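You operate a simulated robot arm through the tools that you are given. There is no shell and no other tool. Be economical: measure what you need, move in short steps, check, and stop when the job is done.

You are at the controls of a simulated two-armed robot. One attempt, no reset.

Task
Sweep the lint into the dustpan and tip it in the lint bin.
Fine: use the lint brush; brush and dustpan go back where they stood; shut the lid after the tip. Set down upright: brown lint brush.

It is judged by the outcome, as a careful person would: the job done as asked, and still so three seconds after it is handed in. It fails if anything else is knocked over, pushed out of place, dropped, spilled or broken. Lids that push on must go on centred and level and be pressed home; caps that screw on are set level and turned clockwise until they are tight.

Robot
Two 7-joint arms with fingered hands on one trunk, on a base that drives. Base frame: it is fixed to the floor where the robot stands at the start and does not move with it; the origin is under the middle of the robot, x ahead of it, y to its left, z up; the surface under the hand at the start is at about z = 85. Lengths are in cm, angles in degrees, forces in N, time in s.
The left shoulder is at the start at [8.3, 12.5, 109.4], the right one opposite. With the tool pointing down near the work surface each hand reaches from about 46 to 82 cm from the robot's upright axis, wherever it stands, measured 20 degrees to its own side. Places, roughly: blue bench [60, 20, 40]; lid of the lint bin [70, 90, 80]; lint bin [60, 90, 30]; lint heap [-420, 380, -10]. Payload 3.6 kg a hand.
Tool frame (each hand has its own): the origin (TCP) lies between the finger pads and is the grasp point; the fingertips stand 3 cm ahead of it; z points along the fingers, y is the line along which they close. The gripper opens to 10.4 cm. The gripper's body begins 3.5 cm behind the TCP. The gripper is a hand of 4 fingers: y runs from the thumb to the fingers, the wrist lies at [-1.5, -10.4, -17.8] in the tool frame, and closing takes about 1.5 s.
Orientation is that of the tool frame in the base frame, as a unit quaternion [w, x, y, z]. With the fingers straight down and the wrist toward the robot, the tool's x, y and z point along [0, 1, 0], [1, 0, 0] and [0, 0, -1] of the base frame.

Tools
- The arms move only by the tool nudge_tool. It takes "left_deltas", "right_deltas" or both (then of equal length, played together; a hand with none holds still); each is a list of rows, each a list of 2 entries, a list of its own where there are three numbers: the shift along the tool's x, y, z in m, then the turn, a rotation vector about the tool's x, y, z in degrees. In form: [[[dx, dy, dz], [rx, ry, rz]], ...]. A call has 1 to 10 rows; each row shifts and turns the commanded pose from where the row before left it, along the tool's axes as they then stand. "left_claw" and "right_claw" are, for a hand that has rows, the gripper command, from -1 (fully open) to 1 (shut), values between in proportion, set as the call begins (left out, the last holds). Rows are played at 5 a second. More than 5 cm and 8.6 degrees between two rows, or a gripper value outside its range, and nothing of the call is played. Where a pose cannot be reached the arm comes as near as it can. A force on the tool above 50 N (or 10 N above the force at the start of the call, whichever is more), or a blocked arm, ends the call early, and 0.2 s more pass. Each finger travels about 7.2 cm/s and halts on what it meets, pressing with about 30 N; the grip force reading is that of the motor and also rises with nothing between the fingers. The clock runs only during rows and for 0.2 s after the last one: add rows that do not move to give the fingers time. The reply holds the time, the measured pose of the TCP, the force on the tool along the base axes, the opening and the grip force, in the units named above and with some noise, with the torque about the TCP (base axes, N m) and any sound that the robot's microphone picked up.
- Cameras (640 x 400 px; columns grow to the right, rows downward): "scene" is now at [18.6, 4.61, 122.33]; the picture's right is [0.54, -0.84, 0.00], its down [-0.51, -0.33, -0.79] and it looks along [0.67, 0.43, -0.61] (base axes); focal length 214 px, centre (320, 200). "left" rides on the left gripper at [-6.1, -9.2, -13] in its tool frame; the picture's right is [-0.81, -0.27, 0.52], its down [0.53, -0.71, 0.46] and it looks along [0.24, 0.64, 0.72] (tool axes); focal length 275 px, centre (320, 200). "right" rides on the right gripper at [6.1, -9.2, -13] in its tool frame; the picture's right is [-0.81, 0.27, -0.52], its down [-0.53, -0.71, 0.46] and it looks along [-0.24, 0.64, 0.72] (tool axes); focal length 275 px, centre (320, 200). There is no depth. A picture from a camera that has moved, and an enlarged one, comes with that camera's place and axes in the base frame and with its lens.
- camera(camera): a new picture of that camera. The clock stands still meanwhile.
- lift_body(by): slides the trunk up (or, below 0, down) by that many cm; the arms and the scene camera ride with it, the base frame stays. It gives what a move gives, with no picture.
- drive_base(legs): drives the robot by 1 to 6 legs, each [ahead, left, turn to the left] in cm, cm and degrees, along the robot's own axes; the way and the turn of a leg run together, so that a leg with both is an arc; at most 150 cm and 180 degrees a leg. The arms and the cameras ride along, it lands a little off, and it stops where it bumps. It gives what a move gives.
- preshape(shape, hand): the hand has 4 fingers and takes this shape, open, in about a second: jaw (thumb against the fingers, like two jaws); tri (thumb and two fingers); tip (a fingertip pinch); poke (one finger out to press); point (the index stretched); flat (the hand flat); cup (the hand cupped); fist (a fist). The gripper value then closes the fingers along that shape, each until it touches; the sizes above hold for jaw. It gives what a move gives, with no picture.
- pan_tilt(pan, tilt): turns the head with the scene camera to pan (to the left, within 80 degrees either way) and tilt (down, from -29 to 69), counted from straight ahead of the robot. It gives what a move gives.
- close_up(camera, box): a new picture of the part [left, top, right, bottom] of that camera's present view, enlarged. The clock stands still meanwhile.
- finish_job(): hands the job in; it is judged then, once.

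Work in short steps. Places have to be worked out from the pictures, the camera data and where the tool is seen: move nearer, look again, correct. Check each grasp and each placing, and mend what went wrong. You have 120 turns and 92 pictures in all, those below and enlarged ones among them. Open the grippers and draw the arms clear of the work before you hand the job in, unless the task says otherwise; then end with one line.

The tools are called after "Emit:" by a JSON object that holds its "method" and its "body". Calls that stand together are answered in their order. nudge_tool: Moves the arms, as the interface text tells. Its arguments: {"type":"object","properties":{"left_deltas":{"type":"array","items":{"type":"array"}},"left_claw":{"type":"number"},"right_deltas":{"type":"array","items":{"type":"array"}},"right_claw":{"type":"number"}},"required":[]} The other tools are called the same way: lift_body (by) slides the trunk up or down; preshape (shape, hand) gives the hand a shape; drive_base (legs) drives the base; pan_tilt (pan, tilt) turns the head that bears the scene camera; camera (camera) takes a picture; close_up (camera, box) takes an enlarged picture of a part of a camera's view; finish_job () hands the job in.

At the start:

```text
time_s: 0.0
left_ee_pos: [29.56, 36.4, 116.02]
left_tool_rot: [0.0, 0.707, 0.707, 0.0]
left_ft_force: [0.2, 0.6, -0.1]
left_wrist_torque: [-0.04, 0.0, -0.01]
left_finger_gap: 10.37
left_grasp_force: 0.0
left_shape: jaw
right_ee_pos: [41.86, 2.98, 115.14]
right_tool_rot: [0.0, 0.707, 0.707, 0.0]
right_ft_force: [0.9, 0.1, -0.2]
right_wrist_torque: [0.03, 0.02, 0.05]
right_finger_gap: 10.36
right_grasp_force: 0.1
right_shape: jaw
trunk travel left (down, up): [-32.5, 21.1]
robot x, y, heading: [-0.42, 0.17, -0.0]
head pan, tilt: [32.0, 38.3]
```

scene: 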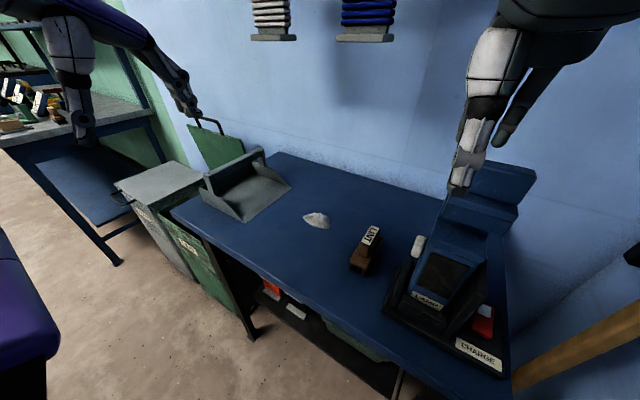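
right: 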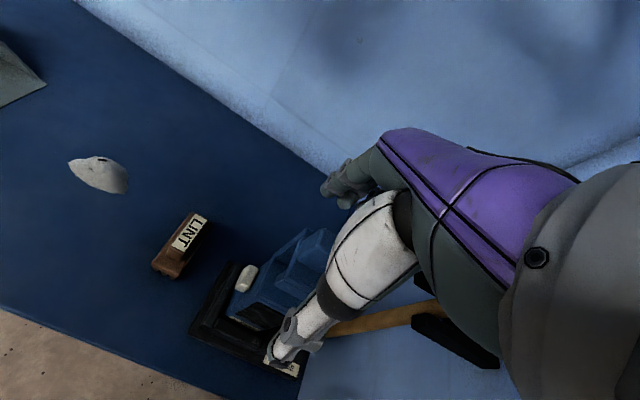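
left: 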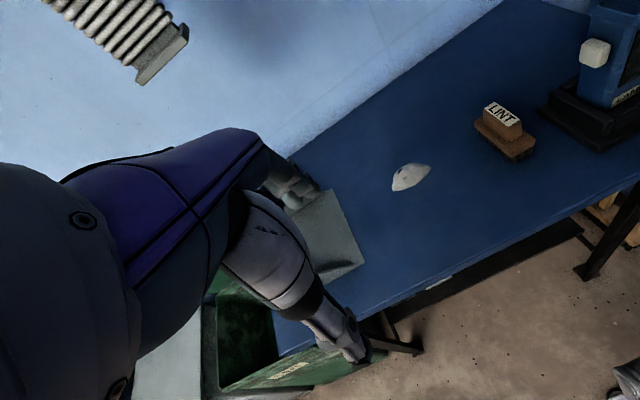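

The pictures show the lint, brush, dustpan and an open green bin. I will take enlarged views to see shapes before moving.

Emit:
{"method": "close_up", "body": {"camera": "scene", "box": [110, 90, 350, 240]}}

Emit:
{"method": "close_up", "body": {"camera": "scene", "box": [280, 190, 440, 290]}}

Emit:
{"method": "pan_tilt", "body": {"pan": 65, "tilt": 40}}

Emit:
{"method": "camera", "body": {"camera": "scene"}}

```text
2.67 times, centred on (230, 165) of scene
camera zoom: at [18.6, 4.61, 122.33], right [0.54, -0.84, 0.0], down [-0.51, -0.33, -0.79], along [0.67, 0.43, -0.61], focal length 572 px, centre (560, 293)
```

zoom: 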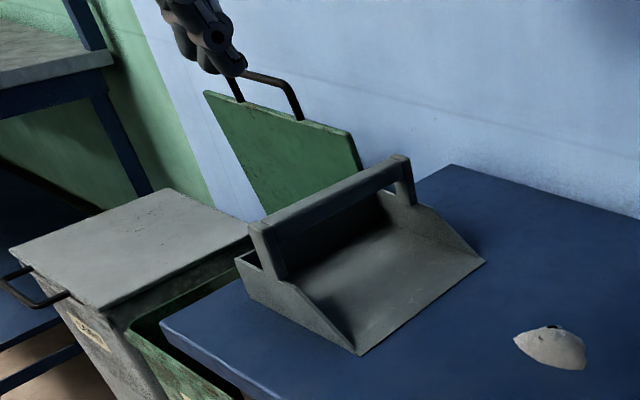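

```text
4.00 times, centred on (360, 240) of scene
camera zoom: at [18.6, 4.61, 122.33], right [0.54, -0.84, 0.0], down [-0.51, -0.33, -0.79], along [0.67, 0.43, -0.61], focal length 858 px, centre (160, 40)
```

zoom: 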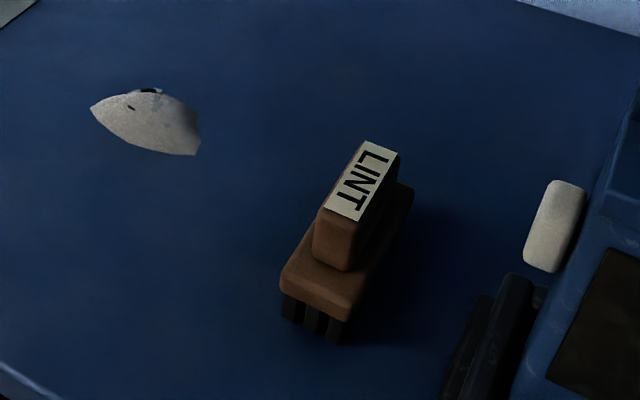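

```text
time_s: 1.0
left_ee_pos: [29.6, 36.26, 116.04]
left_tool_rot: [0.0, 0.708, 0.706, 0.0]
left_ft_force: [0.1, 0.4, -0.3]
left_wrist_torque: [-0.01, -0.02, 0.02]
left_finger_gap: 10.38
left_grasp_force: 0.1
left_shape: jaw
right_ee_pos: [41.84, 2.94, 115.1]
right_tool_rot: [0.001, 0.707, 0.707, 0.0]
right_ft_force: [-0.7, 0.4, -0.6]
right_wrist_torque: [0.01, 0.02, 0.0]
right_finger_gap: 10.37
right_grasp_force: 0.0
right_shape: jaw
trunk travel left (down, up): [-32.5, 21.1]
robot x, y, heading: [0.22, 0.14, -0.1]
head pan, tilt: [65.0, 40.0]
```

```text
86 pictures are left
camera scene: at [14.88, 7.66, 121.94], right [0.91, -0.42, 0.0], down [-0.27, -0.58, -0.77], along [0.32, 0.69, -0.64], focal length 214 px, centre (320, 200)
```

scene: 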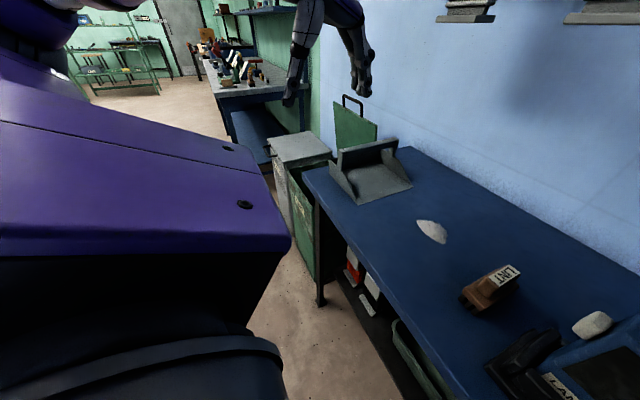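

The green bin's lid stands open against the wall behind. I'll look closer at the bin and its labels.

Emit:
{"method": "close_up", "body": {"camera": "scene", "box": [240, 80, 440, 205]}}

Emit:
{"method": "close_up", "body": {"camera": "scene", "box": [250, 170, 410, 270]}}

Emit:
{"method": "close_up", "body": {"camera": "left", "box": [180, 150, 500, 350]}}

```text
3.20 times, centred on (340, 142) of scene
camera zoom: at [14.88, 7.66, 121.94], right [0.91, -0.42, 0.0], down [-0.27, -0.58, -0.77], along [0.32, 0.69, -0.64], focal length 686 px, centre (256, 384)
```

zoom: 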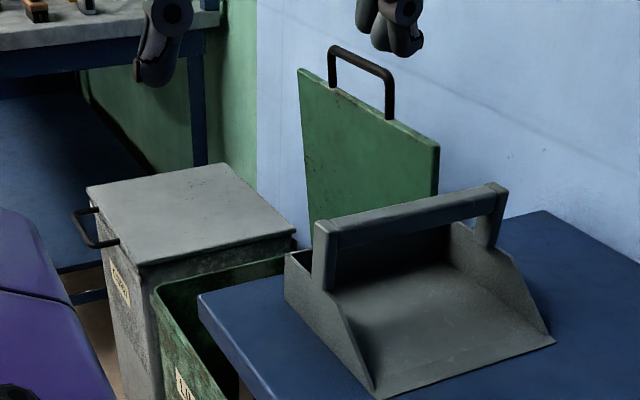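

```text
4.00 times, centred on (330, 220) of scene
camera zoom: at [14.88, 7.66, 121.94], right [0.91, -0.42, 0.0], down [-0.27, -0.58, -0.77], along [0.32, 0.69, -0.64], focal length 858 px, centre (280, 120)
```

zoom: 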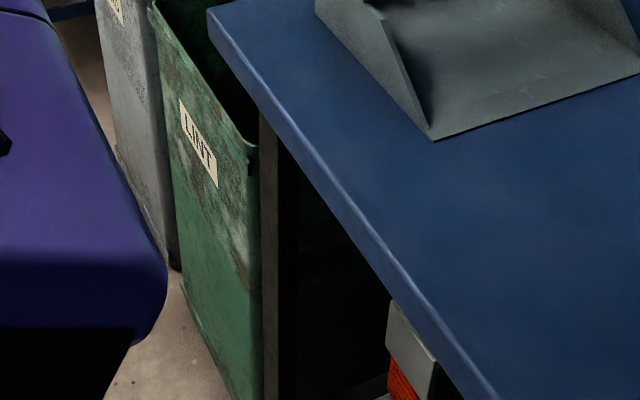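

```text
2.00 times, centred on (340, 250) of left
camera zoom: at [20.43, 30.05, 129.01], right [-0.27, -0.81, -0.52], down [-0.71, 0.53, -0.46], along [0.64, 0.24, -0.72], focal length 551 px, centre (280, 100)
```

zoom: 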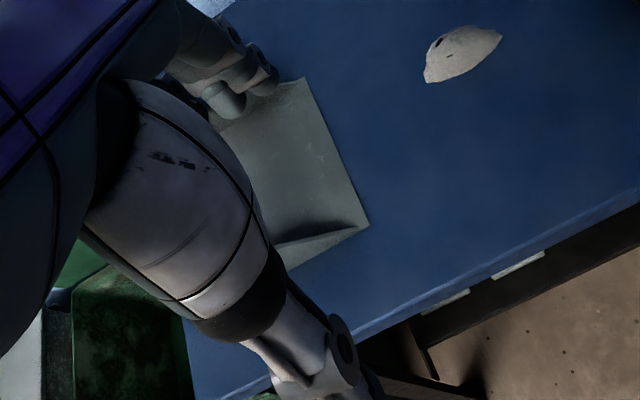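

The green bin is the LINT bin. The pan lip runs along x at y≈41.5 and opens toward −y. The handle bar is at about y 55, z 94. The brush is at about [48, 12] with its handle along x, and the lint at about [52, 27]. I'll shift the robot 20 cm left and turn the right hand so it closes along base y.

Emit:
{"method": "drive_base", "body": {"legs": [[0, 20, 0]]}}

Emit:
{"method": "nudge_tool", "body": {"right_deltas": [[[0, 0, 0], [0, 0, -8.5]], [[0, 0, 0], [0, 0, -8.5]], [[0, 0, 0], [0, 0, -8.5]], [[0, 0, 0], [0, 0, -8.5]], [[0, 0, 0], [0, 0, -8.5]], [[0, 0, 0], [0, 0, -8.5]], [[0, 0, 0], [0, 0, -8.5]], [[0, 0, 0], [0, 0, -8.5]], [[0, 0, 0], [0, 0, -8.5]], [[0, 0, 0], [0, 0, -8.5]]], "right_claw": -1}}

Emit:
{"method": "pan_tilt", "body": {"pan": 20, "tilt": 45}}

Emit:
{"method": "camera", "body": {"camera": "scene"}}

```text
time_s: 3.3
left_ee_pos: [29.87, 55.4, 116.05]
left_tool_rot: [0.0, 0.709, 0.705, 0.0]
left_ft_force: [-0.1, 0.3, -0.9]
left_wrist_torque: [0.03, 0.03, -0.01]
left_finger_gap: 10.38
left_grasp_force: 0.1
left_shape: jaw
right_ee_pos: [41.99, 22.2, 115.22]
right_tool_rot: [0.001, 0.709, 0.705, 0.0]
right_ft_force: [0.1, -0.3, 0.1]
right_wrist_torque: [-0.02, 0.02, 0.01]
right_finger_gap: 10.36
right_grasp_force: 0.0
right_shape: jaw
trunk travel left (down, up): [-32.5, 21.1]
robot x, y, heading: [-0.23, 19.61, -0.3]
head pan, tilt: [65.0, 40.0]
```

```text
time_s: 5.5
left_ee_pos: [29.8, 55.53, 116.04]
left_tool_rot: [0.0, 0.709, 0.706, 0.0]
left_ft_force: [0.4, 0.0, 1.0]
left_wrist_torque: [0.01, -0.03, -0.01]
left_finger_gap: 10.39
left_grasp_force: 0.1
left_shape: jaw
right_ee_pos: [42.02, 22.09, 115.29]
right_tool_rot: [0.0, 0.096, 0.995, 0.0]
right_ft_force: [0.3, -0.6, 0.4]
right_wrist_torque: [-0.03, 0.02, 0.03]
right_finger_gap: 10.36
right_grasp_force: 0.1
right_shape: jaw
right hand out of reach, approached as far as the arm can: row 10
trunk travel left (down, up): [-32.5, 21.1]
robot x, y, heading: [0.22, 19.36, -0.3]
head pan, tilt: [65.0, 40.0]
```

```text
time_s: 6.6
left_ee_pos: [29.88, 55.58, 116.08]
left_tool_rot: [0.0, 0.709, 0.705, 0.0]
left_ft_force: [0.1, 1.0, -0.1]
left_wrist_torque: [-0.02, -0.03, 0.01]
left_finger_gap: 10.37
left_grasp_force: 0.0
left_shape: jaw
right_ee_pos: [41.98, 22.2, 115.35]
right_tool_rot: [0.0, 0.097, 0.995, 0.0]
right_ft_force: [-0.2, 0.4, -0.3]
right_wrist_torque: [-0.04, 0.0, 0.0]
right_finger_gap: 10.37
right_grasp_force: 0.0
right_shape: jaw
trunk travel left (down, up): [-32.5, 21.1]
robot x, y, heading: [-0.12, 19.38, -0.2]
head pan, tilt: [20.0, 45.0]
```

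```text
82 pictures are left
camera scene: at [18.98, 22.02, 121.21], right [0.34, -0.94, 0.0], down [-0.67, -0.24, -0.71], along [0.67, 0.24, -0.71], focal length 214 px, centre (320, 200)
```

scene: 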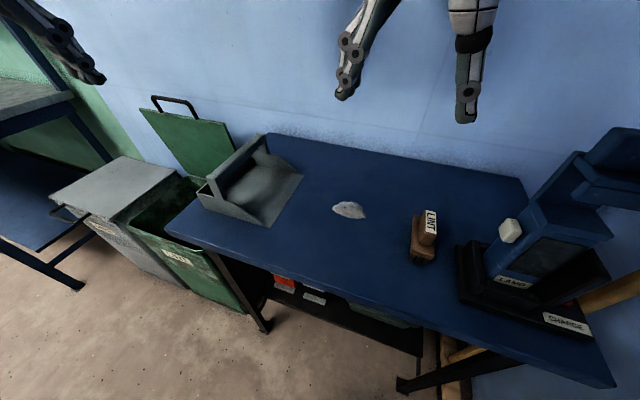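

From here everything is visible. I'll zoom on the brush, and on the pan and bin, to refine positions from this new viewpoint.

Emit:
{"method": "close_up", "body": {"camera": "scene", "box": [320, 180, 480, 280]}}

Emit:
{"method": "close_up", "body": {"camera": "scene", "box": [110, 90, 310, 215]}}

Emit:
{"method": "close_up", "body": {"camera": "scene", "box": [40, 150, 280, 300]}}

```text
4.00 times, centred on (400, 230) of scene
camera zoom: at [18.98, 22.02, 121.21], right [0.34, -0.94, 0.0], down [-0.67, -0.24, -0.71], along [0.67, 0.24, -0.71], focal length 858 px, centre (0, 80)
```

zoom: 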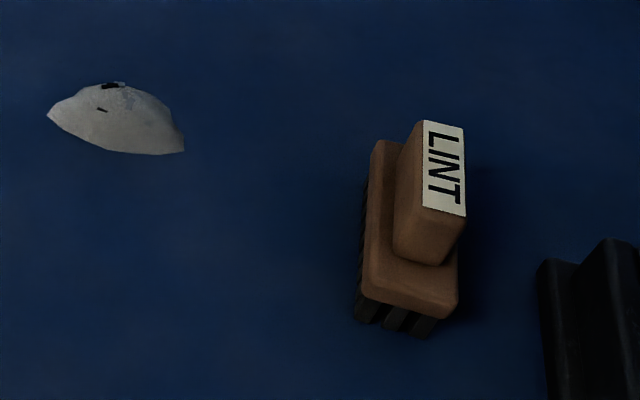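

```text
3.20 times, centred on (210, 152) of scene
camera zoom: at [18.98, 22.02, 121.21], right [0.34, -0.94, 0.0], down [-0.67, -0.24, -0.71], along [0.67, 0.24, -0.71], focal length 686 px, centre (672, 352)
```

zoom: 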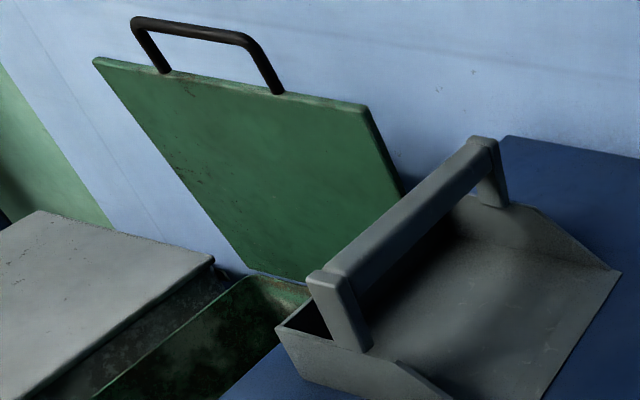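

```text
2.67 times, centred on (160, 225) of scene
camera zoom: at [18.98, 22.02, 121.21], right [0.34, -0.94, 0.0], down [-0.67, -0.24, -0.71], along [0.67, 0.24, -0.71], focal length 572 px, centre (747, 133)
```

zoom: 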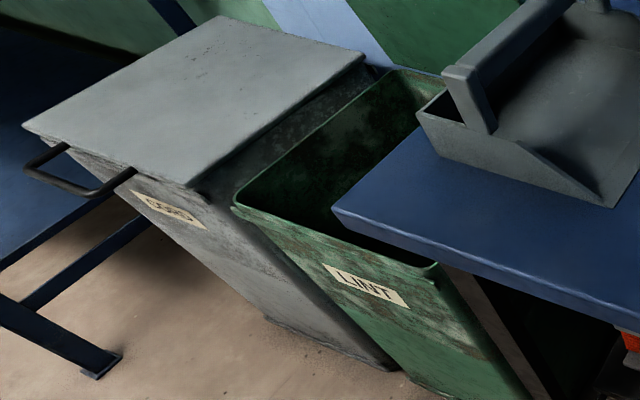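

Triangulated positions so far:
- **Brush:** handle top at about [47.9, 11.9, 92].
- **Pan:** bar along x at about y 51, top z 96.6.
- **LINT bin:** x 37–63, y 62–89, rim z about 70.
- **Lid:** upright at x about 61.

I'll move the left hand above the pan bar and yaw it so its wrist is to the left. Then I can test the tipping motion in free air.

Emit:
{"method": "nudge_tool", "body": {"left_deltas": [[[-0.015, 0.05, 0], [0, 0, 0]], [[-0.015, 0.05, 0], [0, 0, 0]], [[-0.015, 0.05, 0], [0, 0, 0]], [[0, 0.05, 0], [0, 0, 0]]], "left_claw": -1}}

Emit:
{"method": "nudge_tool", "body": {"left_deltas": [[[0, 0, 0], [0, 0, 8.5]], [[0, 0, 0], [0, 0, 8.5]], [[0, 0, 0], [0, 0, 8.5]], [[0, 0, 0], [0, 0, 8.5]], [[0, 0, 0], [0, 0, 8.5]], [[0, 0, 0], [0, 0, 8.5]], [[0, 0, 0], [0, 0, 8.5]], [[0, 0, 0], [0, 0, 8.5]], [[0, 0, 0], [0, 0, 8.5]], [[0, 0, 0], [0, 0, 8.5]]]}}

Emit:
{"method": "nudge_tool", "body": {"left_deltas": [[[0, 0, 0], [8.5, 0, 0]], [[0, 0, 0], [8.5, 0, 0]], [[0, 0, 0], [8.5, 0, 0]], [[0, 0, 0], [8.5, 0, 0]], [[0, 0, 0], [8.5, 0, 0]], [[0, 0, 0], [8.5, 0, 0]], [[0, 0, 0], [8.5, 0, 0]], [[0, 0, 0], [8.5, 0, 0]]]}}

```text
refused: row 1 steps farther than a row can; nothing moved
```

```text
time_s: 8.8
left_ee_pos: [29.89, 55.4, 115.99]
left_tool_rot: [0.0, 0.999, 0.051, 0.001]
left_ft_force: [0.0, 0.3, 1.2]
left_wrist_torque: [0.0, -0.06, 0.04]
left_finger_gap: 10.38
left_grasp_force: 0.1
left_shape: jaw
right_ee_pos: [42.04, 22.09, 115.31]
right_tool_rot: [0.0, 0.097, 0.995, 0.0]
right_ft_force: [-0.2, -0.1, 0.4]
right_wrist_torque: [0.0, 0.04, 0.03]
right_finger_gap: 10.41
right_grasp_force: 0.2
right_shape: jaw
trunk travel left (down, up): [-32.5, 21.1]
robot x, y, heading: [-0.1, 19.58, -0.3]
head pan, tilt: [20.0, 45.0]
```

```text
time_s: 10.6
left_ee_pos: [34.72, 47.64, 107.1]
left_tool_rot: [-0.559, 0.828, 0.034, -0.023]
left_ft_force: [-0.4, -0.4, -0.5]
left_wrist_torque: [-0.05, -0.01, 0.02]
left_finger_gap: 10.35
left_grasp_force: 0.0
left_shape: jaw
left hand out of reach, approached as far as the arm can: row 1, 2, 3, 4, 5, 6, 7, 8
right_ee_pos: [42.0, 22.03, 115.21]
right_tool_rot: [-0.001, 0.097, 0.995, 0.0]
right_ft_force: [-0.3, 0.9, 0.5]
right_wrist_torque: [-0.02, 0.0, -0.02]
right_finger_gap: 10.35
right_grasp_force: 0.1
right_shape: jaw
trunk travel left (down, up): [-32.5, 21.1]
robot x, y, heading: [0.21, 19.03, -0.2]
head pan, tilt: [20.0, 45.0]
```

The tilt orientation is achieved; only the position was too close to the body. I'll move forward along tool x and see whether it becomes reachable.

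Emit:
{"method": "nudge_tool", "body": {"left_deltas": [[[0.048, 0, 0], [0, 0, 0]], [[0.048, 0, 0], [0, 0, 0]], [[0.048, 0, 0], [0, 0, 0]], [[0.048, 0, 0], [0, 0, 0]]]}}

Emit:
{"method": "camera", "body": {"camera": "scene"}}

```text
time_s: 11.6
left_ee_pos: [53.79, 49.02, 106.83]
left_tool_rot: [-0.559, 0.828, 0.034, -0.024]
left_ft_force: [1.0, 0.3, -0.2]
left_wrist_torque: [-0.02, 0.01, 0.03]
left_finger_gap: 10.38
left_grasp_force: 0.2
left_shape: jaw
right_ee_pos: [42.14, 22.11, 115.29]
right_tool_rot: [-0.001, 0.096, 0.995, 0.0]
right_ft_force: [-0.4, -0.2, 0.1]
right_wrist_torque: [0.01, 0.01, 0.04]
right_finger_gap: 10.36
right_grasp_force: 0.2
right_shape: jaw
trunk travel left (down, up): [-32.5, 21.1]
robot x, y, heading: [0.34, 19.46, -0.2]
head pan, tilt: [20.0, 45.0]
```

```text
78 pictures are left
camera scene: at [19.08, 21.98, 121.19], right [0.34, -0.94, 0.0], down [-0.67, -0.24, -0.71], along [0.67, 0.24, -0.71], focal length 214 px, centre (320, 200)
```

scene: 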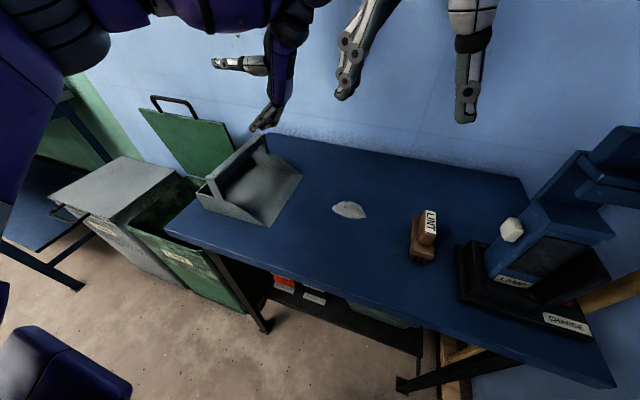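

The tip orientation works. I'll untilt the left hand so its fingers point down over the pan bar, and move the right hand toward the brush.

Emit:
{"method": "nudge_tool", "body": {"left_deltas": [[[0, 0, 0], [-8.5, 0, 0]], [[0, 0, 0], [-8.5, 0, 0]], [[0, 0, 0], [-8.5, 0, 0]], [[0, 0, 0], [-8.5, 0, 0]], [[0, 0, 0], [-8.5, 0, 0]], [[0, 0, 0], [-8.5, 0, 0]], [[0, 0, 0], [-8.5, 0, 0]], [[0, 0, 0], [-8.5, 0, 0]]], "right_deltas": [[[-0.02, -0.03, 0], [0, 0, 0]], [[-0.02, -0.03, 0], [0, 0, 0]], [[-0.02, -0.03, 0], [0, 0, 0]], [[0, 0, 0], [0, 0, -5.5]], [[0, 0, 0], [0, 0, -5.5]], [[0, 0, 0], [0, 0, 0]], [[0, 0, 0], [0, 0, 0]], [[0, 0, 0], [0, 0, 0]]]}}

```text
time_s: 13.4
left_ee_pos: [53.62, 49.47, 107.0]
left_tool_rot: [0.001, 0.999, 0.041, 0.001]
left_ft_force: [-0.6, 0.5, -0.7]
left_wrist_torque: [-0.01, -0.01, -0.02]
left_finger_gap: 10.36
left_grasp_force: 0.1
left_shape: jaw
right_ee_pos: [42.2, 20.68, 115.12]
right_tool_rot: [-0.003, 0.098, 0.995, 0.002]
right_ft_force: [-0.2, 1.6, 0.6]
right_wrist_torque: [0.01, 0.02, -0.01]
right_finger_gap: 10.38
right_grasp_force: 0.1
right_shape: jaw
right hand out of reach, approached as far as the arm can: row 1, 2, 3, 4, 5
trunk travel left (down, up): [-32.5, 21.1]
robot x, y, heading: [-0.0, 19.6, -0.3]
head pan, tilt: [20.0, 45.0]
```

The left hand is fine. The right hand is limited at this height, so I'll lower it first and then move sideways with the current yaw.

Emit:
{"method": "nudge_tool", "body": {"right_deltas": [[[0, 0, 0.04], [0, 0, 0]], [[0, 0, 0.04], [0, 0, 0]], [[0, 0, 0.04], [0, 0, 0]], [[-0.02, -0.03, 0], [0, 0, 0]], [[-0.02, -0.03, 0], [0, 0, 0]], [[-0.02, -0.03, 0], [0, 0, 0]]]}}

```text
time_s: 14.8
left_ee_pos: [53.56, 48.77, 107.33]
left_tool_rot: [-0.002, 0.999, 0.042, 0.0]
left_ft_force: [-0.7, 0.2, 0.7]
left_wrist_torque: [0.01, -0.04, -0.02]
left_finger_gap: 10.37
left_grasp_force: 0.1
left_shape: jaw
right_ee_pos: [40.77, 18.46, 107.82]
right_tool_rot: [0.001, 0.103, 0.995, -0.001]
right_ft_force: [-0.1, 0.0, -0.6]
right_wrist_torque: [-0.01, 0.0, -0.02]
right_finger_gap: 10.41
right_grasp_force: 0.1
right_shape: jaw
right hand out of reach, approached as far as the arm can: row 1, 2, 3, 4, 5, 6
trunk travel left (down, up): [-32.5, 21.1]
robot x, y, heading: [0.1, 19.71, -0.4]
head pan, tilt: [20.0, 45.0]
```

The right hand is at its limit here, since it needs to be further to its own side. I'll bring the left hand inward and then drive left and slightly back, so that both jobs fit.

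Emit:
{"method": "nudge_tool", "body": {"left_deltas": [[[0, 0.04, -0.01], [0, 0, 0]], [[0, 0.04, -0.01], [0, 0, 0]], [[0, 0.04, -0.01], [0, 0, 0]]]}}

Emit:
{"method": "drive_base", "body": {"legs": [[-5, 0, 0], [0, 17, 0]]}}

Emit:
{"method": "nudge_tool", "body": {"right_deltas": [[[-0.03, -0.03, 0], [0, 0, 0]], [[-0.03, -0.03, 0], [0, 0, 0]], [[-0.03, -0.03, 0], [0, 0, 0]], [[-0.03, -0.03, 0], [0, 0, 0]], [[0, -0.03, 0], [0, 0, 0]], [[0, -0.03, 0], [0, 0, -5.5]], [[0, -0.03, 0], [0, 0, -5.5]]]}}

```text
time_s: 15.6
left_ee_pos: [54.5, 36.85, 110.62]
left_tool_rot: [-0.002, 0.999, 0.041, 0.001]
left_ft_force: [0.2, 0.2, 0.3]
left_wrist_torque: [-0.04, 0.01, 0.01]
left_finger_gap: 10.4
left_grasp_force: 0.0
left_shape: jaw
right_ee_pos: [40.8, 18.5, 107.65]
right_tool_rot: [0.002, 0.103, 0.995, -0.002]
right_ft_force: [-0.3, -0.4, -0.6]
right_wrist_torque: [0.01, 0.0, 0.0]
right_finger_gap: 10.4
right_grasp_force: 0.1
right_shape: jaw
trunk travel left (down, up): [-32.5, 21.1]
robot x, y, heading: [0.15, 19.44, -0.3]
head pan, tilt: [20.0, 45.0]
```

```text
time_s: 16.3
left_ee_pos: [54.72, 37.05, 110.39]
left_tool_rot: [-0.001, 0.999, 0.041, 0.0]
left_ft_force: [-0.1, 0.3, 1.7]
left_wrist_torque: [0.0, 0.03, 0.0]
left_finger_gap: 10.38
left_grasp_force: 0.1
left_shape: jaw
right_ee_pos: [40.83, 18.44, 107.7]
right_tool_rot: [0.002, 0.107, 0.994, -0.004]
right_ft_force: [-0.3, 0.2, 0.3]
right_wrist_torque: [0.0, -0.01, -0.03]
right_finger_gap: 10.4
right_grasp_force: 0.0
right_shape: jaw
trunk travel left (down, up): [-32.5, 21.1]
robot x, y, heading: [0.58, 19.03, -0.3]
head pan, tilt: [20.0, 45.0]
stopped in leg 1: the robot was blocked; the commanded pose is now the measured one
```

```text
time_s: 17.9
left_ee_pos: [54.71, 37.25, 110.44]
left_tool_rot: [0.0, 0.999, 0.041, 0.0]
left_ft_force: [0.7, 0.3, 0.7]
left_wrist_torque: [0.04, 0.0, 0.0]
left_finger_gap: 10.38
left_grasp_force: 0.1
left_shape: jaw
right_ee_pos: [40.56, 17.67, 107.76]
right_tool_rot: [0.001, 0.106, 0.994, -0.003]
right_ft_force: [0.4, -0.1, -0.1]
right_wrist_torque: [-0.01, -0.02, -0.02]
right_finger_gap: 10.41
right_grasp_force: 0.0
right_shape: jaw
right hand out of reach, approached as far as the arm can: row 1, 2, 3, 4, 5, 6, 7
trunk travel left (down, up): [-32.5, 21.1]
robot x, y, heading: [0.23, 19.47, -0.5]
head pan, tilt: [20.0, 45.0]
```

There's something behind the robot, so I'll drive sideways only and then retry the right hand.

Emit:
{"method": "drive_base", "body": {"legs": [[0, 17, 0]]}}

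Emit:
{"method": "nudge_tool", "body": {"right_deltas": [[[-0.03, -0.03, 0], [0, 0, 0]], [[-0.03, -0.03, 0], [0, 0, 0]], [[-0.03, -0.03, 0], [0, 0, 0]], [[-0.03, -0.03, 0], [0, 0, 0]], [[0, -0.03, 0], [0, 0, 0]], [[0, -0.03, 0], [0, 0, -5.5]], [[0, -0.03, 0], [0, 0, -5.5]]]}}

```text
time_s: 19.3
left_ee_pos: [54.95, 43.41, 110.45]
left_tool_rot: [-0.003, 0.999, 0.035, 0.0]
left_ft_force: [-0.6, 0.5, 0.4]
left_wrist_torque: [0.02, -0.01, -0.02]
left_finger_gap: 10.38
left_grasp_force: 0.1
left_shape: jaw
right_ee_pos: [41.59, 22.23, 108.43]
right_tool_rot: [0.016, 0.14, 0.99, -0.008]
right_ft_force: [0.5, 0.3, 0.7]
right_wrist_torque: [-0.01, 0.01, -0.02]
right_finger_gap: 10.44
right_grasp_force: 0.1
right_shape: jaw
trunk travel left (down, up): [-32.5, 21.1]
robot x, y, heading: [0.15, 26.18, -1.0]
head pan, tilt: [20.0, 45.0]
stopped in leg 1: the robot was blocked; the commanded pose is now the measured one
```

```text
time_s: 20.9
left_ee_pos: [54.92, 44.1, 110.4]
left_tool_rot: [0.0, 0.999, 0.036, 0.001]
left_ft_force: [0.6, -0.3, -0.7]
left_wrist_torque: [0.0, 0.01, -0.01]
left_finger_gap: 10.36
left_grasp_force: 0.0
left_shape: jaw
right_ee_pos: [33.51, 14.9, 110.0]
right_tool_rot: [0.015, 0.036, 0.999, -0.009]
right_ft_force: [-0.5, -0.4, 0.6]
right_wrist_torque: [0.01, -0.01, 0.01]
right_finger_gap: 10.38
right_grasp_force: 0.1
right_shape: jaw
right hand out of reach, approached as far as the arm can: row 1, 2, 3, 4, 5, 6, 7
trunk travel left (down, up): [-32.5, 21.1]
robot x, y, heading: [0.06, 26.72, -0.8]
head pan, tilt: [20.0, 45.0]
```

The drive was blocked again and the right arm got disturbed. I'll look around to see what is touching.

Emit:
{"method": "pan_tilt", "body": {"pan": -50, "tilt": 35}}

Emit:
{"method": "camera", "body": {"camera": "scene"}}

Emit:
{"method": "pan_tilt", "body": {"pan": 75, "tilt": 55}}

Emit:
{"method": "camera", "body": {"camera": "scene"}}

Emit:
{"method": "camera", "body": {"camera": "right"}}

```text
time_s: 22.3
left_ee_pos: [55.03, 43.92, 110.4]
left_tool_rot: [0.001, 0.999, 0.036, 0.0]
left_ft_force: [-0.1, -0.7, 0.4]
left_wrist_torque: [-0.02, 0.02, 0.02]
left_finger_gap: 10.39
left_grasp_force: 0.1
left_shape: jaw
right_ee_pos: [33.86, 14.9, 110.12]
right_tool_rot: [0.015, 0.04, 0.999, -0.009]
right_ft_force: [1.1, -0.3, -0.2]
right_wrist_torque: [0.0, 0.0, -0.02]
right_finger_gap: 10.39
right_grasp_force: 0.3
right_shape: jaw
trunk travel left (down, up): [-32.5, 21.1]
robot x, y, heading: [0.03, 26.58, -1.3]
head pan, tilt: [-50.0, 35.0]
```

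```text
77 pictures are left
camera scene: at [16.94, 19.54, 122.69], right [-0.78, -0.63, 0.0], down [-0.36, 0.45, -0.82], along [0.52, -0.64, -0.57], focal length 214 px, centre (320, 200)
```

scene: 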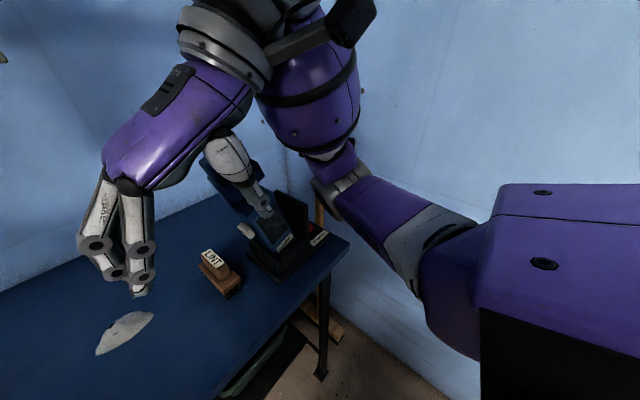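

```text
time_s: 24.4
left_ee_pos: [54.86, 44.01, 110.35]
left_tool_rot: [-0.001, 0.999, 0.036, 0.001]
left_ft_force: [0.0, -0.4, -0.3]
left_wrist_torque: [0.0, -0.01, -0.01]
left_finger_gap: 10.39
left_grasp_force: 0.1
left_shape: jaw
right_ee_pos: [33.82, 14.95, 110.1]
right_tool_rot: [0.015, 0.039, 0.999, -0.011]
right_ft_force: [-0.2, 0.4, -0.2]
right_wrist_torque: [-0.03, -0.02, -0.03]
right_finger_gap: 10.39
right_grasp_force: 0.1
right_shape: jaw
trunk travel left (down, up): [-32.5, 21.1]
robot x, y, heading: [0.07, 26.34, -1.1]
head pan, tilt: [75.0, 55.0]
```

```text
76 pictures are left
camera scene: at [13.38, 33.31, 119.87], right [0.96, -0.28, 0.0], down [-0.23, -0.79, -0.57], along [0.16, 0.55, -0.82], focal length 214 px, centre (320, 200)
```

scene: 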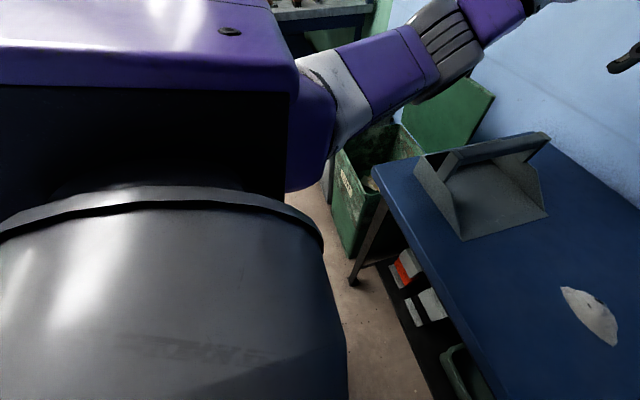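

```text
75 pictures are left
camera right: at [26.61, 6.59, 123.09], right [0.81, 0.22, 0.54], down [0.49, -0.76, -0.42], along [0.32, 0.61, -0.73], focal length 275 px, centre (320, 200)
```

right: 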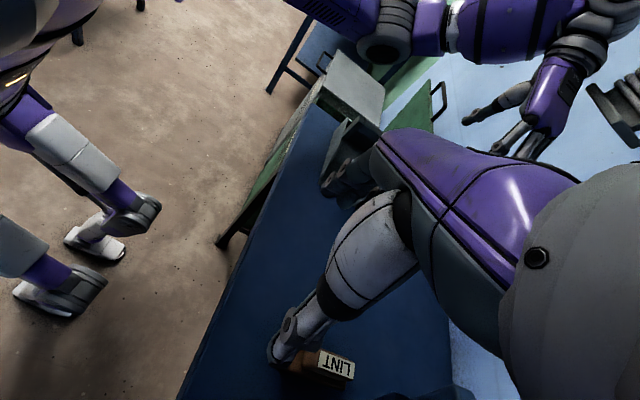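

The left elbow appears to have met the upright lid's handle. I'll back off to the right a little and raise the trunk for clearance, then check.

Emit:
{"method": "drive_base", "body": {"legs": [[0, -3, 0]]}}

Emit:
{"method": "lift_body", "body": {"by": 14}}

Emit:
{"method": "pan_tilt", "body": {"pan": 40, "tilt": 35}}

Emit:
{"method": "camera", "body": {"camera": "scene"}}

```text
time_s: 25.3
left_ee_pos: [54.9, 40.91, 110.44]
left_tool_rot: [0.0, 0.999, 0.036, 0.0]
left_ft_force: [0.1, -0.5, -0.2]
left_wrist_torque: [-0.02, -0.02, -0.03]
left_finger_gap: 10.37
left_grasp_force: 0.1
left_shape: jaw
right_ee_pos: [33.74, 11.91, 110.13]
right_tool_rot: [0.015, 0.039, 0.999, -0.01]
right_ft_force: [-0.9, -0.6, -0.1]
right_wrist_torque: [-0.01, 0.01, -0.01]
right_finger_gap: 10.37
right_grasp_force: 0.1
right_shape: jaw
trunk travel left (down, up): [-32.5, 21.1]
robot x, y, heading: [0.48, 23.88, -0.8]
head pan, tilt: [75.0, 55.0]
```

```text
time_s: 27.0
left_ee_pos: [55.14, 41.07, 124.34]
left_tool_rot: [-0.002, 0.999, 0.036, 0.0]
left_ft_force: [0.0, 0.5, 0.4]
left_wrist_torque: [0.02, 0.01, 0.02]
left_finger_gap: 10.36
left_grasp_force: 0.1
left_shape: jaw
right_ee_pos: [30.0, 12.07, 129.5]
right_tool_rot: [0.11, 0.041, 0.993, -0.008]
right_ft_force: [0.3, 0.1, -0.1]
right_wrist_torque: [-0.02, 0.0, 0.04]
right_finger_gap: 10.43
right_grasp_force: 0.0
right_shape: jaw
trunk travel left (down, up): [-46.5, 7.1]
robot x, y, heading: [-0.22, 23.8, -0.9]
head pan, tilt: [75.0, 55.0]
```

```text
time_s: 28.0
left_ee_pos: [54.92, 40.98, 124.31]
left_tool_rot: [0.0, 0.999, 0.036, 0.0]
left_ft_force: [0.5, -0.4, 0.7]
left_wrist_torque: [0.01, -0.01, 0.01]
left_finger_gap: 10.37
left_grasp_force: 0.0
left_shape: jaw
right_ee_pos: [30.09, 12.06, 129.36]
right_tool_rot: [0.11, 0.042, 0.993, -0.008]
right_ft_force: [-0.1, -0.1, -0.8]
right_wrist_torque: [0.01, 0.01, 0.0]
right_finger_gap: 10.39
right_grasp_force: 0.0
right_shape: jaw
trunk travel left (down, up): [-46.5, 7.1]
robot x, y, heading: [0.01, 23.96, -1.0]
head pan, tilt: [40.0, 35.0]
```

```text
74 pictures are left
camera scene: at [13.65, 29.08, 137.54], right [0.63, -0.78, 0.0], down [-0.45, -0.36, -0.82], along [0.64, 0.52, -0.57], focal length 214 px, centre (320, 200)
```

scene: 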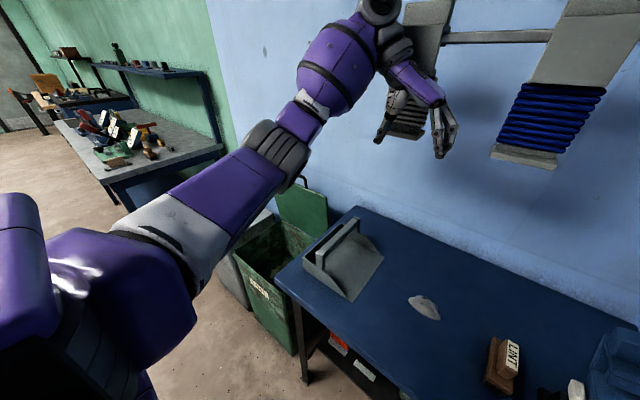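

The lid is intact. The right arm sprang when the trunk lifted, so it was probably touching something. I'll check the right side.

Emit:
{"method": "pan_tilt", "body": {"pan": -30, "tilt": 45}}

Emit:
{"method": "camera", "body": {"camera": "scene"}}

```text
time_s: 29.4
left_ee_pos: [54.83, 41.1, 124.37]
left_tool_rot: [0.0, 0.999, 0.036, 0.0]
left_ft_force: [-0.1, -0.3, -0.1]
left_wrist_torque: [0.03, -0.02, 0.01]
left_finger_gap: 10.35
left_grasp_force: 0.0
left_shape: jaw
right_ee_pos: [30.01, 12.09, 129.45]
right_tool_rot: [0.111, 0.041, 0.993, -0.008]
right_ft_force: [-0.3, 0.3, -0.4]
right_wrist_torque: [0.0, -0.03, 0.01]
right_finger_gap: 10.39
right_grasp_force: 0.0
right_shape: jaw
trunk travel left (down, up): [-46.5, 7.1]
robot x, y, heading: [0.19, 23.61, -0.9]
head pan, tilt: [-30.0, 45.0]
```

```text
73 pictures are left
camera scene: at [13.8, 19.35, 136.06], right [-0.51, -0.86, 0.0], down [-0.61, 0.36, -0.71], along [0.61, -0.36, -0.71], focal length 214 px, centre (320, 200)
```

scene: 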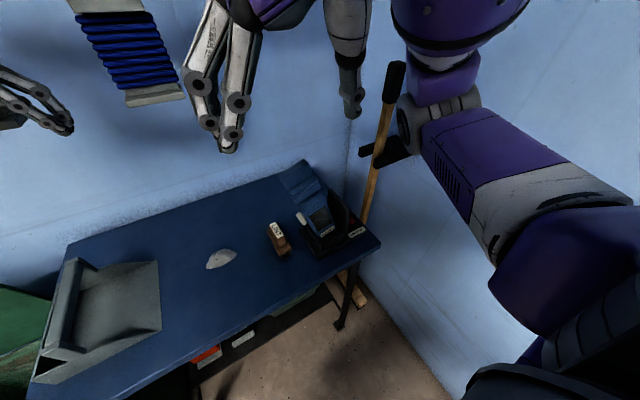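

A broom leans near the right elbow, and it looks undisturbed. With the arms raised I'll drive left in two small legs, then return the right hand to its natural yaw to keep that elbow in.

Emit:
{"method": "drive_base", "body": {"legs": [[0, 7, 1], [0, 6, 0]]}}

Emit:
{"method": "nudge_tool", "body": {"right_deltas": [[[0, 0, 0], [0, 0, 8.5]], [[0, 0, 0], [0, 0, 8.5]], [[0, 0, 0], [0, 0, 8.5]], [[0, 0, 0], [0, 0, 8.5]], [[0, 0, 0], [0, 0, 8.5]], [[0, 0, 0], [0, 0, 8.5]], [[0, 0, 0], [0, 0, 8.5]], [[0, 0, 0], [0, 0, 8.5]], [[0, 0, 0], [0, 0, 8.5]], [[0, 0, 0], [0, 0, 8.5]]]}}

```text
time_s: 31.5
left_ee_pos: [54.66, 54.88, 124.37]
left_tool_rot: [0.001, 0.999, 0.045, 0.0]
left_ft_force: [-0.7, 0.0, 0.7]
left_wrist_torque: [0.0, -0.02, -0.03]
left_finger_gap: 10.39
left_grasp_force: 0.0
left_shape: jaw
right_ee_pos: [30.31, 25.48, 129.41]
right_tool_rot: [0.111, 0.031, 0.993, -0.007]
right_ft_force: [-0.4, 0.1, 0.2]
right_wrist_torque: [0.02, 0.0, -0.01]
right_finger_gap: 10.41
right_grasp_force: 0.1
right_shape: jaw
trunk travel left (down, up): [-46.5, 7.1]
robot x, y, heading: [0.2, 36.46, -0.0]
head pan, tilt: [-30.0, 45.0]
```

```text
time_s: 32.8
left_ee_pos: [54.64, 54.95, 124.42]
left_tool_rot: [0.0, 0.999, 0.045, 0.0]
left_ft_force: [-0.6, 1.0, -0.3]
left_wrist_torque: [0.0, 0.01, 0.0]
left_finger_gap: 10.38
left_grasp_force: 0.1
left_shape: jaw
right_ee_pos: [30.49, 25.18, 129.58]
right_tool_rot: [0.107, 0.425, 0.898, 0.036]
right_ft_force: [1.0, -9.4, -3.7]
right_wrist_torque: [1.16, -0.62, 1.48]
right_finger_gap: 10.39
right_grasp_force: 0.0
right_shape: jaw
trunk travel left (down, up): [-46.5, 7.1]
robot x, y, heading: [0.44, 36.54, 0.0]
head pan, tilt: [-30.0, 45.0]
stopped in row 6 (right hand): the force on the tool passed its limit at 117 N (the readings are from after the stop); the commanded pose is now the measured one
```

The right hand presses on something, probably the robot's own body, since it is very close in. I'll move it straight forward, away from the body.

Emit:
{"method": "nudge_tool", "body": {"right_deltas": [[[-0.029, 0.036, 0.0105], [0, 0, 0]], [[-0.029, 0.036, 0.0105], [0, 0, 0]], [[-0.029, 0.036, 0.0105], [0, 0, 0]], [[-0.029, 0.036, 0.0105], [0, 0, 0]]]}}

Emit:
{"method": "camera", "body": {"camera": "scene"}}

```text
time_s: 33.8
left_ee_pos: [54.62, 54.84, 124.34]
left_tool_rot: [0.0, 0.999, 0.045, 0.0]
left_ft_force: [-0.1, -0.5, 0.8]
left_wrist_torque: [0.02, -0.02, -0.01]
left_finger_gap: 10.39
left_grasp_force: 0.0
left_shape: jaw
right_ee_pos: [49.73, 25.46, 129.63]
right_tool_rot: [0.106, 0.427, 0.898, 0.035]
right_ft_force: [0.4, -0.3, -0.2]
right_wrist_torque: [-0.01, 0.01, 0.02]
right_finger_gap: 10.41
right_grasp_force: 0.1
right_shape: jaw
trunk travel left (down, up): [-46.5, 7.1]
robot x, y, heading: [-0.22, 36.72, 0.2]
head pan, tilt: [-30.0, 45.0]
```

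```text
72 pictures are left
camera scene: at [14.0, 32.49, 136.05], right [-0.5, -0.87, 0.0], down [-0.61, 0.35, -0.71], along [0.61, -0.35, -0.71], focal length 214 px, centre (320, 200)
```

scene: 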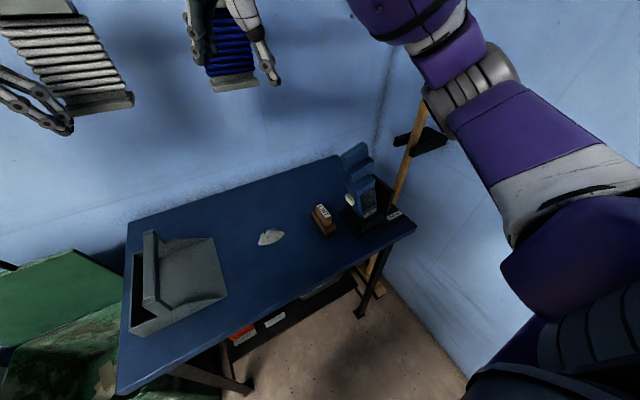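

The green lid looks different in this view, so I'll check it directly.

Emit:
{"method": "pan_tilt", "body": {"pan": 40, "tilt": 45}}

Emit:
{"method": "camera", "body": {"camera": "scene"}}

```text
time_s: 35.2
left_ee_pos: [54.6, 54.92, 124.35]
left_tool_rot: [0.0, 0.999, 0.045, 0.0]
left_ft_force: [0.3, 0.4, -0.1]
left_wrist_torque: [-0.01, -0.01, -0.02]
left_finger_gap: 10.37
left_grasp_force: 0.2
left_shape: jaw
right_ee_pos: [49.65, 25.54, 129.73]
right_tool_rot: [0.106, 0.426, 0.898, 0.035]
right_ft_force: [-0.3, -0.3, 0.4]
right_wrist_torque: [0.01, 0.04, -0.06]
right_finger_gap: 10.42
right_grasp_force: 0.1
right_shape: jaw
trunk travel left (down, up): [-46.5, 7.1]
robot x, y, heading: [-0.17, 36.77, 0.0]
head pan, tilt: [40.0, 45.0]
```

```text
71 pictures are left
camera scene: at [13.08, 41.75, 136.06], right [0.64, -0.77, 0.0], down [-0.54, -0.46, -0.71], along [0.54, 0.46, -0.71], focal length 214 px, centre (320, 200)
```

scene: 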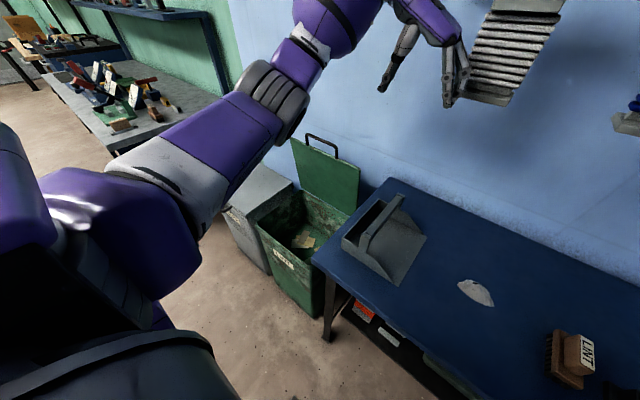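

The lid is fine. The lamp is close on the right side of the brush, so I'll grip the brush handle by its ends (5 cm, along x) with the natural hand yaw. I'll orient the right hand now and move above the brush.

Emit:
{"method": "nudge_tool", "body": {"right_deltas": [[[0, 0, 0], [2.32, 1.17, 7.76]], [[0, 0, 0], [2.32, 1.17, 7.76]], [[0, 0, 0], [2.32, 1.17, 7.76]], [[0, 0, 0], [2.32, 1.17, 7.76]], [[0, 0, 0], [2.32, 1.17, 7.76]]]}}

Emit:
{"method": "nudge_tool", "body": {"right_deltas": [[[-0.04, -0.004, 0.02], [0, 0, 0]], [[-0.04, -0.004, 0.02], [0, 0, 0]], [[-0.04, -0.004, 0.02], [0, 0, 0]], [[-0.016, -0.004, 0.04], [0, 0, 0]], [[0, 0, 0.04], [0, 0, 0]], [[0, 0, 0.04], [0, 0, 0]]]}}

Emit:
{"method": "pan_tilt", "body": {"pan": -10, "tilt": 50}}

Emit:
{"method": "camera", "body": {"camera": "scene"}}

```text
time_s: 36.5
left_ee_pos: [54.59, 55.01, 124.26]
left_tool_rot: [0.001, 0.999, 0.046, 0.0]
left_ft_force: [-0.4, 0.2, 0.2]
left_wrist_torque: [-0.01, 0.0, 0.0]
left_finger_gap: 10.38
left_grasp_force: 0.1
left_shape: jaw
right_ee_pos: [49.33, 25.29, 129.7]
right_tool_rot: [0.0, 0.706, 0.708, 0.0]
right_ft_force: [0.6, 0.1, -0.3]
right_wrist_torque: [-0.01, -0.02, 0.02]
right_finger_gap: 10.4
right_grasp_force: 0.0
right_shape: jaw
trunk travel left (down, up): [-46.5, 7.1]
robot x, y, heading: [0.24, 36.61, -0.0]
head pan, tilt: [40.0, 45.0]
```

```text
time_s: 37.9
left_ee_pos: [54.75, 54.91, 124.42]
left_tool_rot: [0.0, 0.999, 0.045, 0.0]
left_ft_force: [0.0, -0.1, 0.0]
left_wrist_torque: [-0.04, -0.01, 0.03]
left_finger_gap: 10.39
left_grasp_force: 0.1
left_shape: jaw
right_ee_pos: [47.87, 11.74, 111.81]
right_tool_rot: [0.001, 0.705, 0.709, 0.001]
right_ft_force: [-0.8, 0.1, -0.2]
right_wrist_torque: [-0.01, 0.01, 0.02]
right_finger_gap: 10.41
right_grasp_force: 0.1
right_shape: jaw
trunk travel left (down, up): [-46.5, 7.1]
robot x, y, heading: [0.25, 36.39, 0.1]
head pan, tilt: [40.0, 45.0]
```

```text
time_s: 39.0
left_ee_pos: [54.63, 54.98, 124.33]
left_tool_rot: [0.0, 0.999, 0.045, 0.001]
left_ft_force: [0.3, -0.3, 0.1]
left_wrist_torque: [0.0, 0.03, -0.03]
left_finger_gap: 10.38
left_grasp_force: 0.1
left_shape: jaw
right_ee_pos: [47.93, 11.9, 111.95]
right_tool_rot: [0.001, 0.705, 0.709, 0.0]
right_ft_force: [-0.1, 0.3, 0.5]
right_wrist_torque: [-0.03, -0.02, -0.02]
right_finger_gap: 10.4
right_grasp_force: 0.1
right_shape: jaw
trunk travel left (down, up): [-46.5, 7.1]
robot x, y, heading: [0.13, 36.87, -0.1]
head pan, tilt: [-10.0, 50.0]
```

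```text
70 pictures are left
camera scene: at [14.44, 35.21, 135.37], right [-0.17, -0.99, 0.0], down [-0.75, 0.13, -0.64], along [0.63, -0.11, -0.77], focal length 214 px, centre (320, 200)
```

scene: 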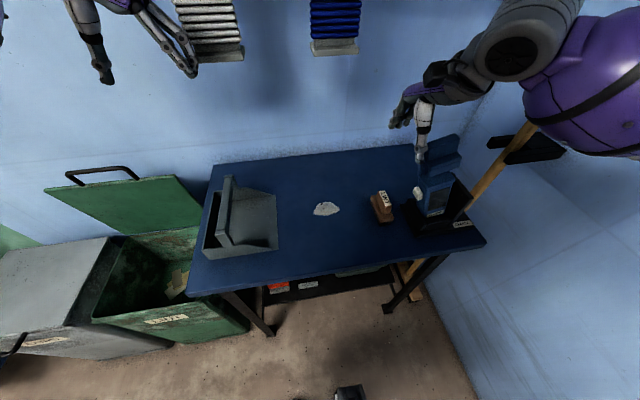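

The hand projects right above the brush. I'll lower it 12 cm, then check the clearance to the lamp and the alignment.

Emit:
{"method": "nudge_tool", "body": {"right_deltas": [[[0, 0, 0.04], [0, 0, 0]], [[0, 0, 0.04], [0, 0, 0]], [[0, 0, 0.035], [0, 0, 0]]], "right_claw": -1}}

Emit:
{"method": "close_up", "body": {"camera": "scene", "box": [300, 120, 500, 245]}}

Emit:
{"method": "camera", "body": {"camera": "right"}}

```text
time_s: 39.8
left_ee_pos: [54.41, 54.97, 124.29]
left_tool_rot: [0.0, 0.999, 0.045, 0.002]
left_ft_force: [-0.1, 0.2, 0.1]
left_wrist_torque: [0.0, 0.01, 0.02]
left_finger_gap: 10.36
left_grasp_force: 0.1
left_shape: jaw
right_ee_pos: [48.66, 11.88, 103.22]
right_tool_rot: [0.014, 0.704, 0.71, 0.017]
right_ft_force: [-2.9, 5.6, 23.9]
right_wrist_torque: [-1.33, 0.75, -0.35]
right_finger_gap: 10.38
right_grasp_force: 0.1
right_shape: jaw
trunk travel left (down, up): [-46.5, 7.1]
robot x, y, heading: [0.48, 36.68, -0.2]
head pan, tilt: [-10.0, 50.0]
stopped in row 3 (right hand): the force on the tool passed its limit at 71 N (the readings are from after the stop); the commanded pose is now the measured one
```

```text
3.20 times, centred on (400, 182) of scene
camera zoom: at [14.29, 35.29, 135.41], right [-0.17, -0.99, 0.0], down [-0.75, 0.13, -0.64], along [0.63, -0.11, -0.77], focal length 686 px, centre (64, 256)
```

zoom: 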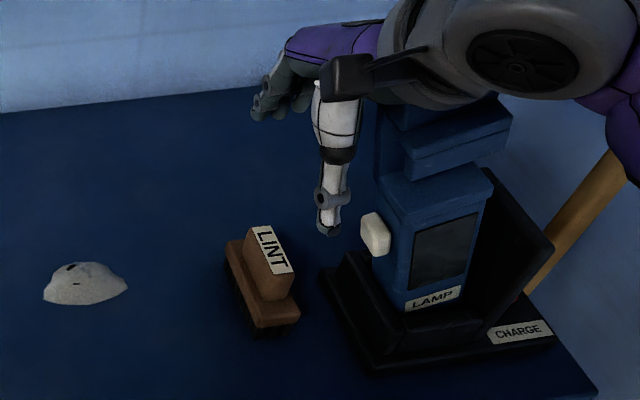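

```text
68 pictures are left
camera right: at [38.91, 18.07, 115.78], right [0.26, -0.81, 0.53], down [-0.69, -0.54, -0.49], along [0.68, -0.24, -0.7], focal length 275 px, centre (320, 200)
```

right: 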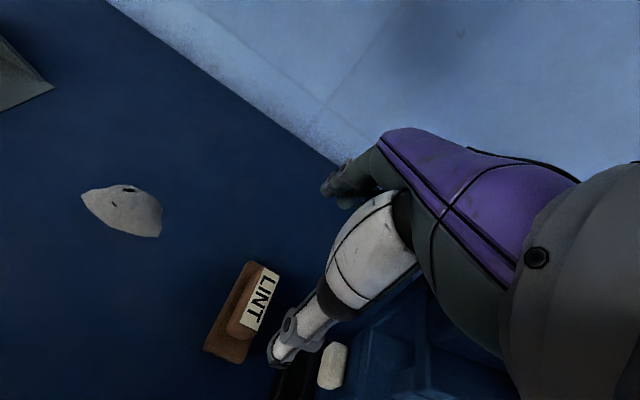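

The hand's side touched the lamp's head. I'll raise it at once, tilt the hand 25° so its body leans away (+y), and check the lamp.

Emit:
{"method": "nudge_tool", "body": {"right_deltas": [[[0, 0, -0.04], [0, 0, 0]], [[0, 0, -0.04], [0, 0, 0]], [[0, 0, 0], [0, -8.4, 0]], [[0, 0, 0], [0, -8.4, 0]], [[0, 0, 0], [0, -8.4, 0]]]}}

Emit:
{"method": "close_up", "body": {"camera": "scene", "box": [300, 80, 500, 245]}}

```text
time_s: 41.0
left_ee_pos: [54.69, 55.13, 124.36]
left_tool_rot: [-0.002, 0.999, 0.045, 0.0]
left_ft_force: [0.0, -0.4, -0.6]
left_wrist_torque: [0.04, 0.03, 0.0]
left_finger_gap: 10.36
left_grasp_force: 0.1
left_shape: jaw
right_ee_pos: [48.32, 11.94, 110.89]
right_tool_rot: [0.168, 0.69, 0.69, -0.142]
right_ft_force: [0.1, -0.1, -0.2]
right_wrist_torque: [0.0, 0.04, 0.01]
right_finger_gap: 10.41
right_grasp_force: 0.1
right_shape: jaw
trunk travel left (down, up): [-46.5, 7.1]
robot x, y, heading: [0.03, 36.53, 0.1]
head pan, tilt: [-10.0, 50.0]
```

```text
2.42 times, centred on (400, 162) of scene
camera zoom: at [14.5, 35.24, 135.37], right [-0.17, -0.99, 0.0], down [-0.75, 0.13, -0.64], along [0.63, -0.11, -0.77], focal length 520 px, centre (126, 291)
```

zoom: 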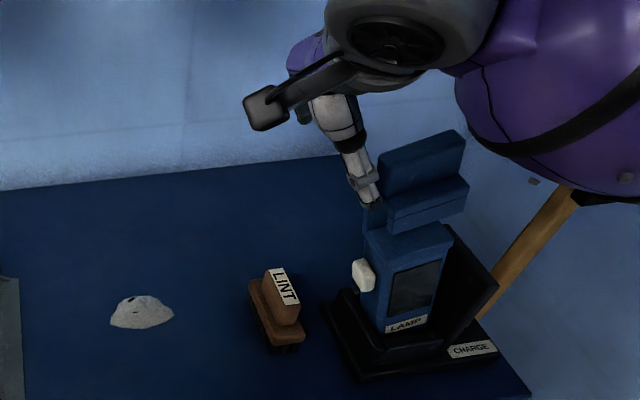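

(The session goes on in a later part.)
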